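You operate a simulated robot arm through the tools that you are given. There is no shell and no other tool. Be economical: measure what you need, move in short steps, check, and stop when the job is done.

Carry out the task below with a simulated robot arm. There is one attempt and no reset: what you move stays moved.

TASK
Put one of the canisters from the top of the folding table on the pocket notebook there.

It is judged by the outcome, as a careful person would: the job done as asked, and still so three seconds after it is handed in. It fails if anything else is knocked over, pushed out of place, dropped, spilled or broken.

THE ROBOT
A 6-joint arm with a two-finger parallel gripper, fixed in place. Base frame: the origin is at the foot of the arm, x ahead of it, y to its left, z up; the work surface is at about z = 74. Lengths are in cm, angles in degrees, forces in N, time in s.
With the tool pointing down near the work surface it reaches from about 20 to 64 cm from the base axis. Its first joint turns from -66.0 to 66.0 degrees. Payload 2.7 kg.
Tool frame: the origin (TCP) lies between the finger pads and is the grasp point; the fingertips stand 2.3 cm ahead of it; z points along the fingers, y is the line along which they close. The gripper opens to 9.4 cm. The fingers are 3.8 cm wide and 1 cm thick; the gripper's body (5.4 by 9.6 cm) begins 3.9 cm behind the TCP.
Orientation is that of the tool frame in the base frame, as a unit quaternion [w, x, y, z]. With the fingers straight down and closing along the base's y, the tool's x points along the base's -x, its y along +y and its z along -z.

THE INTERFACE
- The arm moves only by the tool drive_tool. Its argument "deltas" is a list of rows, each a list of 6 numbers: the shift along the base's x, y, z in units of 20 mm (1.0 is 20 mm), then the turn, a rotation vector about the base's x, y, z in units of 8 degrees (1.0 is 8 degrees). In form: [[x, y, z, wx, wy, wz], ...]. A call has 1 to 10 rows; each row shifts and turns the commanded pose from where the row before left it. "claw" is the finger opening in cm, from 0 to 9.4, set as the call begins (left out, the last holds). A call with a number of a shift or a turn outside -1 to 1 is refused whole. A row lasts 0.2 s, in which the tool goes at most 5 cm and 8.6 degrees; a call with a longer step from one row to the next is refused whole, and so is a gripper value outside its range. A pose out of reach is approached as far as the arm can. The call stops where the force on the tool passes 40 N (or 10 N more than at its start, if that is more) or the arm is blocked; 0.2 s more then pass. The fingers move at their own pace (about 4.5 cm/s each) and stop on an object; they squeeze with about 39 N. The grip force told is the motor's: it shows also when the fingers shut on nothing. Time passes only in rows, and 0.2 s behind the last, so rows that do not move let the fingers close. It gives the time, the measured TCP pose, the force on the tool (base axes), the opening and the grip force at its end, in the units of the frame above (readings bear some noise).
- Cameras (640 x 400 px; columns grow to the right, rows downward): "scene" is fixed at [8.68, -44.85, 139.68]; the picture's right is [0.63, -0.78, 0.00], its down [-0.49, -0.40, -0.77] and it looks along [0.60, 0.48, -0.64] (base axes); focal length 315 px, centre (320, 200). "wrist" rides on the gripper at [-3.9, 0, -4.4] in the tool frame; the picture's right is [0.00, -1.00, 0.00], its down [0.97, 0.00, -0.24] and it looks along [0.24, 0.00, 0.97] (tool axes); focal length 218 px, centre (320, 200).
- grab_frame(camera): a new picture of that camera. No time passes.
- pixel_to_xyz(camera, pixels): there is no depth. For up to 12 entries [column, row, z] of the newest picture of that camera ("zoom" is the newest enlarged one), the place [x, y] in the base frame at which the ray of that pixel passes the height z, good to about 0.2 cm. No time passes.
- close_up(camera, box): a new picture of the part [left, top, right, bottom] of that camera's present view, enlarged. No time passes.
- sign_off(): hands the job in; it is judged then, once.

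Work in short steps. Measure before you move; look again where a grasp or a placing could have gone wrong, and mend it. You have 60 turns and 30 pictures in all, the two below and enlarged ones among them. Open the gripper and draw the arm clear of the work before you hand the job in, unless the task says otherwise; then end with one line.

The tools are called after "Call:" as a command line: name --pt "numbers of a row" for each row, then --argument value for the rest, lists and objects as JSON in quotes. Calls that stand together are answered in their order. drive_tool: Moves the arm, as the interface text tells. Its arguments: {"type":"object","properties":{"deltas":{"type":"array","items":{"type":"array","items":{"type":"number"}}},"claw":{"type":"number"}},"required":["deltas"]} The other tools are called the same way: grab_frame (camera) takes a picture; pixel_to_xyz (camera, pixels) gives the place at which the rays of pixels pass given heights; close_up (camera, box) takes an enlarged picture of a part of a camera's view; sign_off () hands the job in.

At the start:

```text
time: 0.0
eef_pos: [37.53, -0.48, 108.35]
tcp_rot: [-0.001, 0.0, 1.0, 0.0]
contact_force: [0.4, 0.3, -0.2]
finger_gap: 9.43
grasp_force: 0.1
```

scene: 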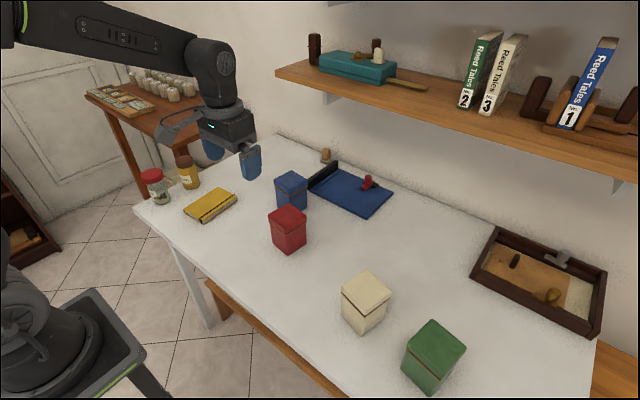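
wrist: 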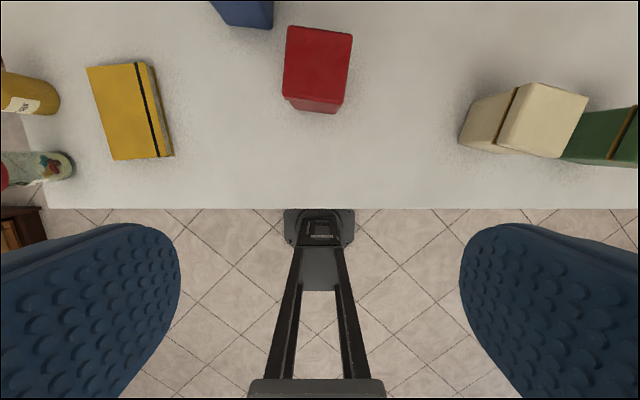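

The scene shows a yellow notebook near (210,205), with the red canister near (288,230) as the likely choice. I'll take an enlarged view of them first.

Call:
close_up --camera "scene" --box '[130, 140, 330, 265]'

Call:
pixel_to_xyz --camera "wrist" --pixels '[[87, 67, 75.5], [135, 62, 75.5], [158, 158, 75.5], [112, 160, 75.5], [174, 156, 74], [150, 62, 74], [288, 26, 84], [352, 35, 84], [343, 104, 84], [283, 97, 84], [335, 113, 74], [292, 108, 74]]'

Call:
pixel_to_xyz --camera "scene" --pixels '[[288, 253, 74], [306, 241, 74], [272, 238, 74], [183, 209, 75.5], [202, 218, 75.5], [237, 199, 75.5], [217, 188, 75.5], [203, 223, 74], [184, 212, 74], [237, 205, 74]]'

```text
3.20 times, centred on (230, 202) of scene
```

zoom: 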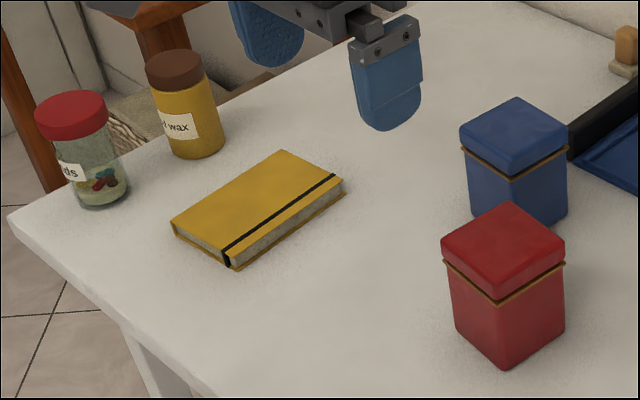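

```text
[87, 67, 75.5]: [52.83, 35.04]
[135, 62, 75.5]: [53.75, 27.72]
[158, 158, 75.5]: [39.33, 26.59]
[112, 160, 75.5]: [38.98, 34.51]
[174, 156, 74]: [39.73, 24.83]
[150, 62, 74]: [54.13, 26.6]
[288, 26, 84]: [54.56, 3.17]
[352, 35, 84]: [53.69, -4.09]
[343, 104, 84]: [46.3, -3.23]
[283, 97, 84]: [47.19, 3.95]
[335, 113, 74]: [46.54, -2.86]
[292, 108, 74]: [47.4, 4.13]
```

```text
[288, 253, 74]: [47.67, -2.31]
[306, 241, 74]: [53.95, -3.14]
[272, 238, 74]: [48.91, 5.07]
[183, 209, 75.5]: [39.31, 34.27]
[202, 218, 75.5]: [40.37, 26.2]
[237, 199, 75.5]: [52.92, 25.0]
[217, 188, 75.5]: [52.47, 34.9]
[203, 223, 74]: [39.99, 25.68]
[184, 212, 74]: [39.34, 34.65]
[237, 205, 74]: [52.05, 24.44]
```

Call:
pixel_to_xyz --camera "zoom" --pixels '[[441, 247, 84], [509, 203, 84], [565, 243, 84], [498, 272, 84], [441, 247, 85], [565, 243, 85], [498, 272, 85], [505, 363, 74], [467, 225, 74], [172, 224, 76], [283, 151, 76], [236, 270, 74]]'

Call:
close_up --camera "wrist" --box '[60, 0, 380, 200]'

```text
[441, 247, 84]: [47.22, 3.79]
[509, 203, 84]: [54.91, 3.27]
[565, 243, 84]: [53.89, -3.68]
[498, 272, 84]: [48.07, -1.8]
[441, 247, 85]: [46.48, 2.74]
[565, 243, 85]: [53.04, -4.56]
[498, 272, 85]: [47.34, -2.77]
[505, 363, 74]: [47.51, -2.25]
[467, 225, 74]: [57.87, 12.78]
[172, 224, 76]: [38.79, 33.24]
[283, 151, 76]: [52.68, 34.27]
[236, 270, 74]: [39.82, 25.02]
```

```text
2.00 times, centred on (220, 100) of wrist
```

zoom: 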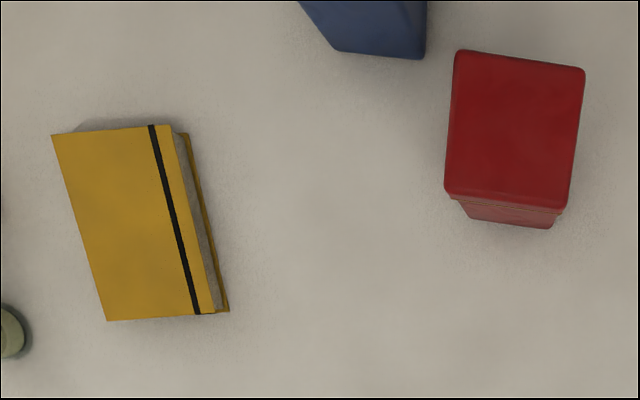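

Call:
pixel_to_xyz --camera "zoom" --pixels '[[52, 135, 76], [168, 125, 76], [216, 312, 76], [107, 320, 76], [52, 135, 77], [168, 125, 77], [216, 312, 77], [107, 320, 77], [188, 133, 74.2], [229, 310, 74.2], [420, 57, 74], [335, 50, 74]]'

Call:
pixel_to_xyz --camera "scene" --pixels '[[183.75, 208.9, 76], [218.4, 186.1, 76], [235.6, 195.0, 76], [201.5, 219, 76], [183.75, 208.9, 77], [218.4, 186.1, 77], [235.6, 195.0, 77], [201.5, 219, 77]]'

```text
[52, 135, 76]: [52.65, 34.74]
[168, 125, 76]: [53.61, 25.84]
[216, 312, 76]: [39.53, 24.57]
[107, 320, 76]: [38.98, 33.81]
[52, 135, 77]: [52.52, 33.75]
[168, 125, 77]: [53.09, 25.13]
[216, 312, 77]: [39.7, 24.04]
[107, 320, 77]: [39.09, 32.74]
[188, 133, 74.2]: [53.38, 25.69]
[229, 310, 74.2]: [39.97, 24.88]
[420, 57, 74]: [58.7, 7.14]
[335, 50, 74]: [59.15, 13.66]
```

```text
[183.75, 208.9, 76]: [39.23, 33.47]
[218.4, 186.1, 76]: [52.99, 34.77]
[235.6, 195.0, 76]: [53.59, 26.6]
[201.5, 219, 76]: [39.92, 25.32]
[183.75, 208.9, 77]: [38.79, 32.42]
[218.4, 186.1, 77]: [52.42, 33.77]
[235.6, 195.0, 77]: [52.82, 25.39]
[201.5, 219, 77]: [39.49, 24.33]
```

The red canister's top is centred at about (50.5, 0), z≈84, yaw about -6.5°. The notebook's top is centred at about (46.3, 29.7), z≈76.2, yaw about +5°. I'll move to a point above the red canister.

Call:
drive_tool --pt "0.65 0.024 -0.85 0 0 -0.081" --pt "0.65 0.024 -0.85 0 0 -0.081" --pt "0.65 0.024 -0.85 0 0 -0.081" --pt "0.65 0.024 -0.85 0 0 -0.081" --pt "0.65 0.024 -0.85 0 0 -0.081" --pt "0.65 0.024 -0.85 0 0 -0.081" --pt "0.65 0.024 -0.85 0 0 -0.081" --pt "0.65 0.024 -0.85 0 0 -0.081" --pt "0.65 0.024 -0.85 0 0 -0.081" --pt "0.65 0.024 -0.85 0 0 -0.081" --claw 9.4

Call:
grab_frame --camera "wrist"

Call:
grab_frame --camera "scene"

```text
time: 2.2
eef_pos: [50.5, 0.12, 91.42]
tcp_rot: [0.0, 0.058, 0.998, 0.0]
contact_force: [-0.7, -0.2, 0.6]
finger_gap: 9.4
grasp_force: 0.1
```

```text
25 pictures are left
```

wrist: 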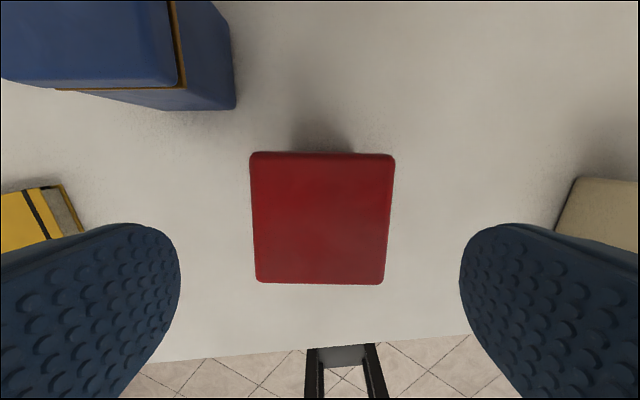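

```text
24 pictures are left
```

scene: 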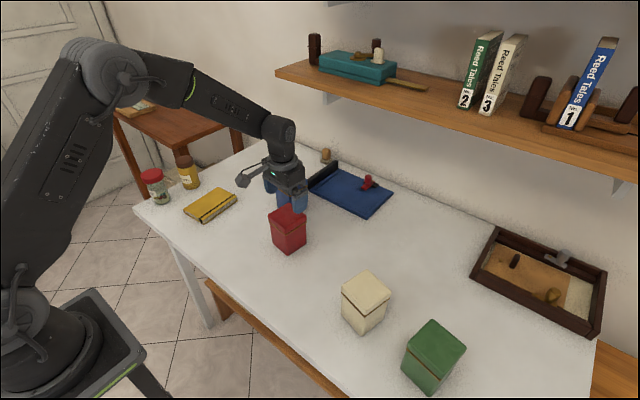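

The canister is laterally centred (columns 250–393) and squared up with the gripper. I'll check its x position at lid height.

Call:
pixel_to_xyz --camera "wrist" --pixels '[[252, 154, 84], [393, 156, 84], [382, 284, 84], [257, 282, 84], [236, 108, 74]]'

```text
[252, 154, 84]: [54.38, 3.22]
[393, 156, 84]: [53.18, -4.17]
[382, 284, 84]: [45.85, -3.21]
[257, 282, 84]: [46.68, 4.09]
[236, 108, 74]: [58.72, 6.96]
```

Call:
drive_tool --pt "-0.22 -0.04 -0.6 0 0 -0.1" --pt "0 0 -0.8 0 0 0" --pt "0 0 -0.8 0 0 0" --pt "0 0 -0.8 0 0 0" --pt "0 0 -0.8 0 0 0" --pt "0 0 -0.8 0 0 0" --pt "0 0 -0.65 0 0 0" --pt "0 0 0 0 0 0"

Call:
grab_frame --camera "wrist"

```text
time: 4.0
eef_pos: [50.18, -0.1, 81.1]
tcp_rot: [0.002, 0.064, 0.998, 0.0]
contact_force: [-4.4, -0.7, 15.1]
finger_gap: 9.38
grasp_force: 0.1
```

```text
23 pictures are left
```

wrist: 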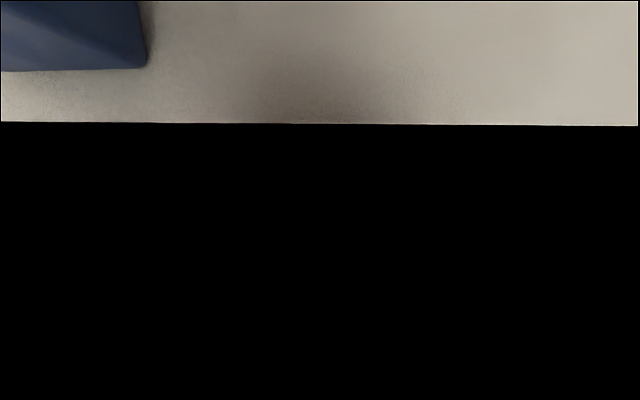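

A force of 15 N upward means the palm is touching the lid, so the top is at about z = 85. I'll back off 1 cm and then close.

Call:
drive_tool --pt "0 0 0.5 0 0 0" --pt "0 0 0 0 0 0"

Call:
drive_tool --pt "0 0 0 0 0 0" --pt "0 0 0 0 0 0" --pt "0 0 0 0 0 0" --pt "0 0 0 0 0 0" --claw 5.5

Call:
close_up --camera "scene" --box '[180, 140, 380, 265]'

```text
time: 4.6
eef_pos: [49.89, -0.01, 81.8]
tcp_rot: [0.0, 0.064, 0.998, 0.001]
contact_force: [0.1, 0.3, 0.3]
finger_gap: 9.44
grasp_force: 0.0
```

```text
time: 5.6
eef_pos: [50.11, -0.06, 81.95]
tcp_rot: [0.0, 0.064, 0.998, -0.001]
contact_force: [-0.7, -0.2, 0.7]
finger_gap: 7.48
grasp_force: 38.6
```

```text
3.20 times, centred on (280, 202) of scene
```

zoom: 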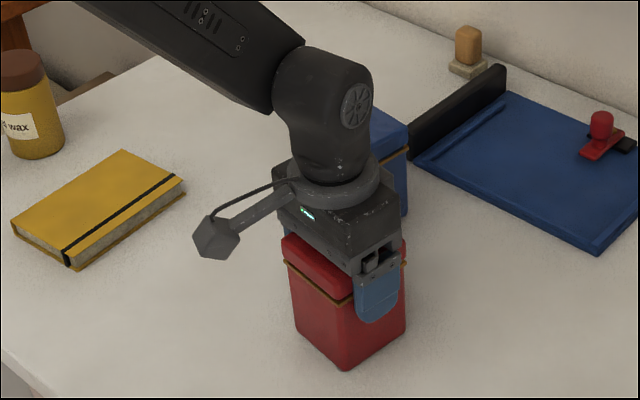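

The canister is gripped at a 7.48 cm opening with 38.6 N. I'll lift it a little and check that the body comes up with the lid.

Call:
drive_tool --pt "0 0 0.3 0 0 0" --pt "0 0 0.5 0 0 0" --pt "0 0 0.6 0 0 0" --pt "0 0 0.6 0 0 0" --pt "0 0 0 0 0 0"

Call:
close_up --camera "scene" --box '[180, 140, 380, 265]'

```text
time: 6.8
eef_pos: [50.05, 0.02, 85.88]
tcp_rot: [0.0, 0.063, 0.998, 0.0]
contact_force: [0.3, -0.1, -1.8]
finger_gap: 7.48
grasp_force: 39.1
```

```text
3.20 times, centred on (280, 202) of scene
```

zoom: 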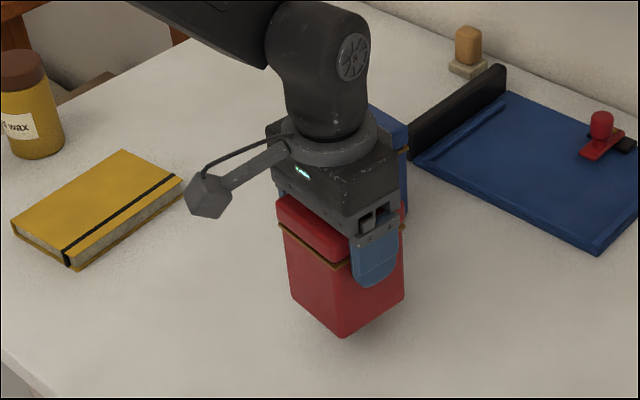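

The canister lifted whole. I'll raise it further and carry it across to above the notebook.

Call:
drive_tool --pt "0 0 0.7 0 0 0" --pt "0 0 0.7 0 0 0" --pt "0 0 0.6 0 0 0" --pt "-0.1 0.5 0 0 0 0.1" --pt "-0.1 0.8 0 0 0 0.12" --pt "-0.12 0.95 0 0 0 0.12" --pt "-0.12 0.95 0 0 0 0.12" --pt "-0.12 0.95 0 0 0 0.12" --pt "-0.12 0.95 0 0 0 0.12" --pt "-0.12 0.95 0 0 0 0.12"

Call:
drive_tool --pt "-0.12 0.95 0 0 0 0.1" --pt "-0.12 0.95 0 0 0 0.1" --pt "-0.12 0.95 0 0 0 0.1" --pt "-0.12 0.95 0 0 0 0.1" --pt "-0.12 0.95 0 0 0 0.1" --pt "-0.12 0.95 0 0 0 0.1" --pt "-0.12 0.95 0 0 0 0.1" --pt "-0.12 0.85 0 0 0 0.02" --pt "-0.12 0.65 0 0 0 0" --pt "0 0.5 0 0 0 0"

Call:
close_up --camera "scene" --box '[130, 120, 330, 245]'

Call:
grab_frame --camera "wrist"

```text
time: 9.0
eef_pos: [48.42, 12.06, 89.98]
tcp_rot: [0.0, 0.008, 1.0, 0.0]
contact_force: [0.1, 0.2, -1.6]
finger_gap: 7.48
grasp_force: 38.8
```

```text
time: 11.2
eef_pos: [46.32, 29.45, 90.0]
tcp_rot: [0.001, -0.044, 0.999, 0.0]
contact_force: [-0.3, -0.2, -2.7]
finger_gap: 7.48
grasp_force: 38.9
```

```text
3.20 times, centred on (230, 182) of scene
```

zoom: 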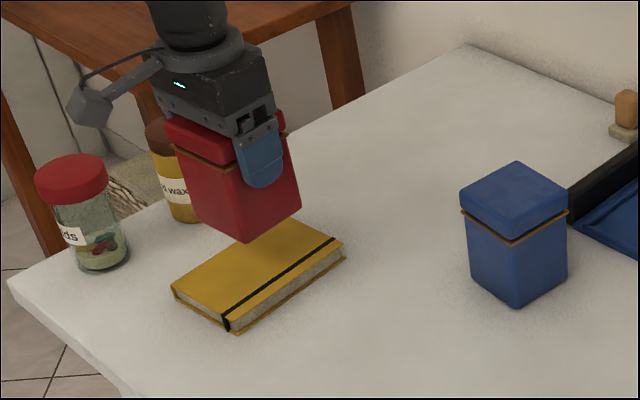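

```text
19 pictures are left
```

wrist: 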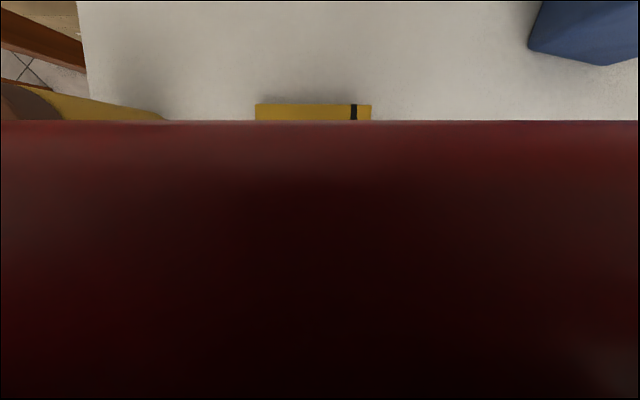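

The canister is over the notebook. I'll check the far corners of the notebook and the wax jar's position before lowering.

Call:
pixel_to_xyz --camera "wrist" --pixels '[[256, 104, 76.2], [371, 105, 76.2], [165, 118, 83]]'

Call:
pixel_to_xyz --camera "zoom" --pixels '[[200, 215, 74], [180, 222, 74], [125, 255, 74]]'

```text
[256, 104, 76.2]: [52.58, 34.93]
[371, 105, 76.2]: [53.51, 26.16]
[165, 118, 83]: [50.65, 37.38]
```

```text
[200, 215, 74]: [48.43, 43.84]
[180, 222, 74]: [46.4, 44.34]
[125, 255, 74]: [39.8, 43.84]
```

The jars are clear, at y > 42. The notebook's centre is about (46.2, 29.9), so I'll shift +0.4 cm in y and lower.

Call:
drive_tool --pt "0 0.2 -0.4 0 0 0" --pt "0 0 -0.6 0 0 0" --pt "0 0 -0.6 0 0 0" --pt "0 0 -0.5 0 0 0" --pt "0 0 -0.3 0 0 0" --pt "0 0 -0.2 0 0 0" --pt "0 0 0 0 0 0"

Call:
close_up --camera "scene" --box '[130, 120, 330, 245]'

```text
time: 12.8
eef_pos: [46.27, 29.8, 84.65]
tcp_rot: [0.001, -0.043, 0.999, 0.0]
contact_force: [0.2, 0.2, -1.3]
finger_gap: 7.46
grasp_force: 38.9
```

```text
3.20 times, centred on (230, 182) of scene
```

zoom: 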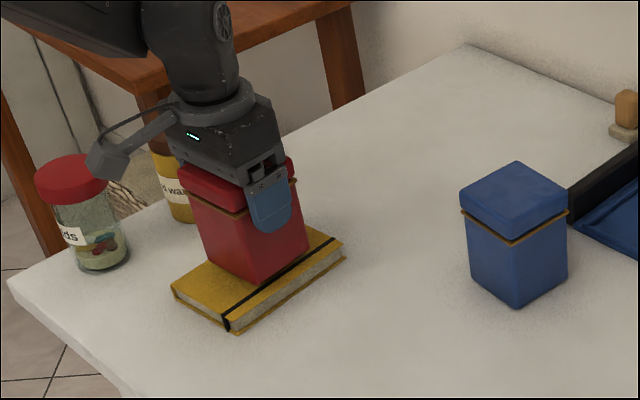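

It's about to touch down, so I'll lower in 1 mm steps and watch the force.

Call:
drive_tool --pt "0 0 -0.08 0 0 0" --pt "0 0 -0.08 0 0 0" --pt "0 0 0 0 0 0"

```text
time: 13.6
eef_pos: [46.18, 29.71, 84.42]
tcp_rot: [0.0, -0.044, 0.999, 0.0]
contact_force: [-0.3, 0.2, -1.6]
finger_gap: 7.47
grasp_force: 39.3
```

Call:
drive_tool --pt "0 0 -0.06 0 0 0" --pt "0 0 -0.06 0 0 0" --pt "0 0 0 0 0 0"

```text
time: 14.4
eef_pos: [46.28, 29.78, 84.24]
tcp_rot: [-0.001, -0.044, 0.999, -0.001]
contact_force: [0.7, 0.5, -1.3]
finger_gap: 7.47
grasp_force: 38.6
```

Call:
drive_tool --pt "0 0 -0.06 0 0 0" --pt "0 0 -0.06 0 0 0" --pt "0 0 0 0 0 0"

```text
time: 15.2
eef_pos: [46.29, 29.81, 83.86]
tcp_rot: [0.0, -0.044, 0.999, 0.0]
contact_force: [-0.7, -0.2, 0.8]
finger_gap: 7.46
grasp_force: 39.1
```

Call:
drive_tool --pt "0 0 -0.04 0 0 0" --pt "0 0 0 0 0 0"

Call:
close_up --camera "scene" --box '[150, 140, 270, 215]'

```text
time: 15.8
eef_pos: [46.22, 29.79, 83.93]
tcp_rot: [0.0, -0.044, 0.999, 0.0]
contact_force: [-4.1, -2.7, 9.4]
finger_gap: 7.47
grasp_force: 38.9
```

```text
5.33 times, centred on (210, 178) of scene
```

zoom: 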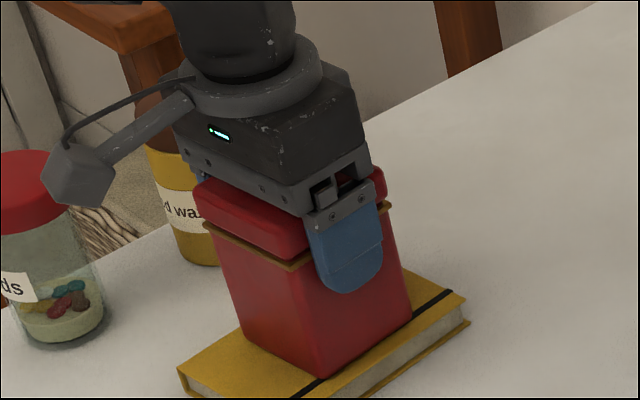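

The canister is firmly down on the notebook, with 9.4 N upward on the tool. I'll ease that contact slightly, open the gripper and then rise straight up.

Call:
drive_tool --pt "0 0 0.04 0 0 0" --pt "0 0 0 0 0 0"

Call:
drive_tool --pt "0 0 0 0 0 0" --pt "0 0 0 0 0 0" --pt "0 0 0 0 0 0" --pt "0 0 0 0 0 0" --claw 9.4

Call:
drive_tool --pt "0 0 0.3 0 0 0" --pt "0 0 0.5 0 0 0" --pt "0 0 0.8 0 0 0" --pt "0 0 0.9 0 0 0" --pt "0 0 0.9 0 0 0" --pt "0 0 0.9 0 0 0" --pt "0 0 0.9 0 0 0" --pt "0 0 0.9 0 0 0" --pt "0 0 0.6 0 0 0"

Call:
close_up --camera "scene" --box '[130, 120, 330, 245]'

Call:
grab_frame --camera "wrist"

```text
time: 16.4
eef_pos: [46.35, 29.9, 83.81]
tcp_rot: [0.0, -0.043, 0.999, 0.001]
contact_force: [-0.9, 0.4, 4.2]
finger_gap: 7.47
grasp_force: 39.1
```

```text
time: 17.4
eef_pos: [46.33, 29.76, 83.91]
tcp_rot: [0.001, -0.043, 0.999, 0.001]
contact_force: [-0.4, 0.3, -0.3]
finger_gap: 9.42
grasp_force: 0.1
```

```text
time: 19.4
eef_pos: [46.22, 29.77, 97.38]
tcp_rot: [-0.001, -0.044, 0.999, 0.0]
contact_force: [0.0, -0.8, 0.2]
finger_gap: 9.41
grasp_force: 0.0
```

```text
3.20 times, centred on (230, 182) of scene
```

zoom: 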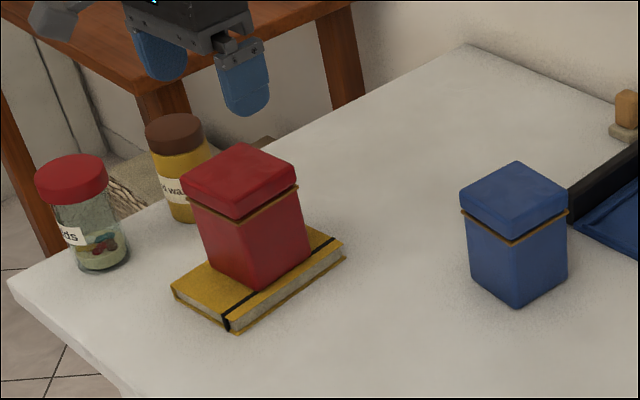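

```text
15 pictures are left
```

wrist: 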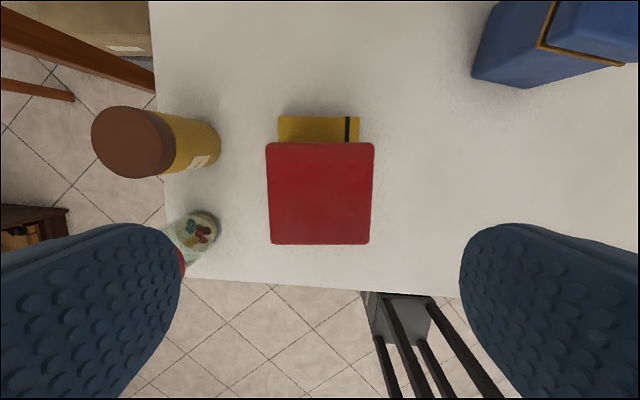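

The canister stands upright on the notebook, the notebook hasn't moved and the gripper is clear above. I'll hand it in.

Call:
sign_off

```text
The job is handed in.
```

The red canister is standing upright on the pocket notebook; nothing else was moved, and the arm is open and clear.
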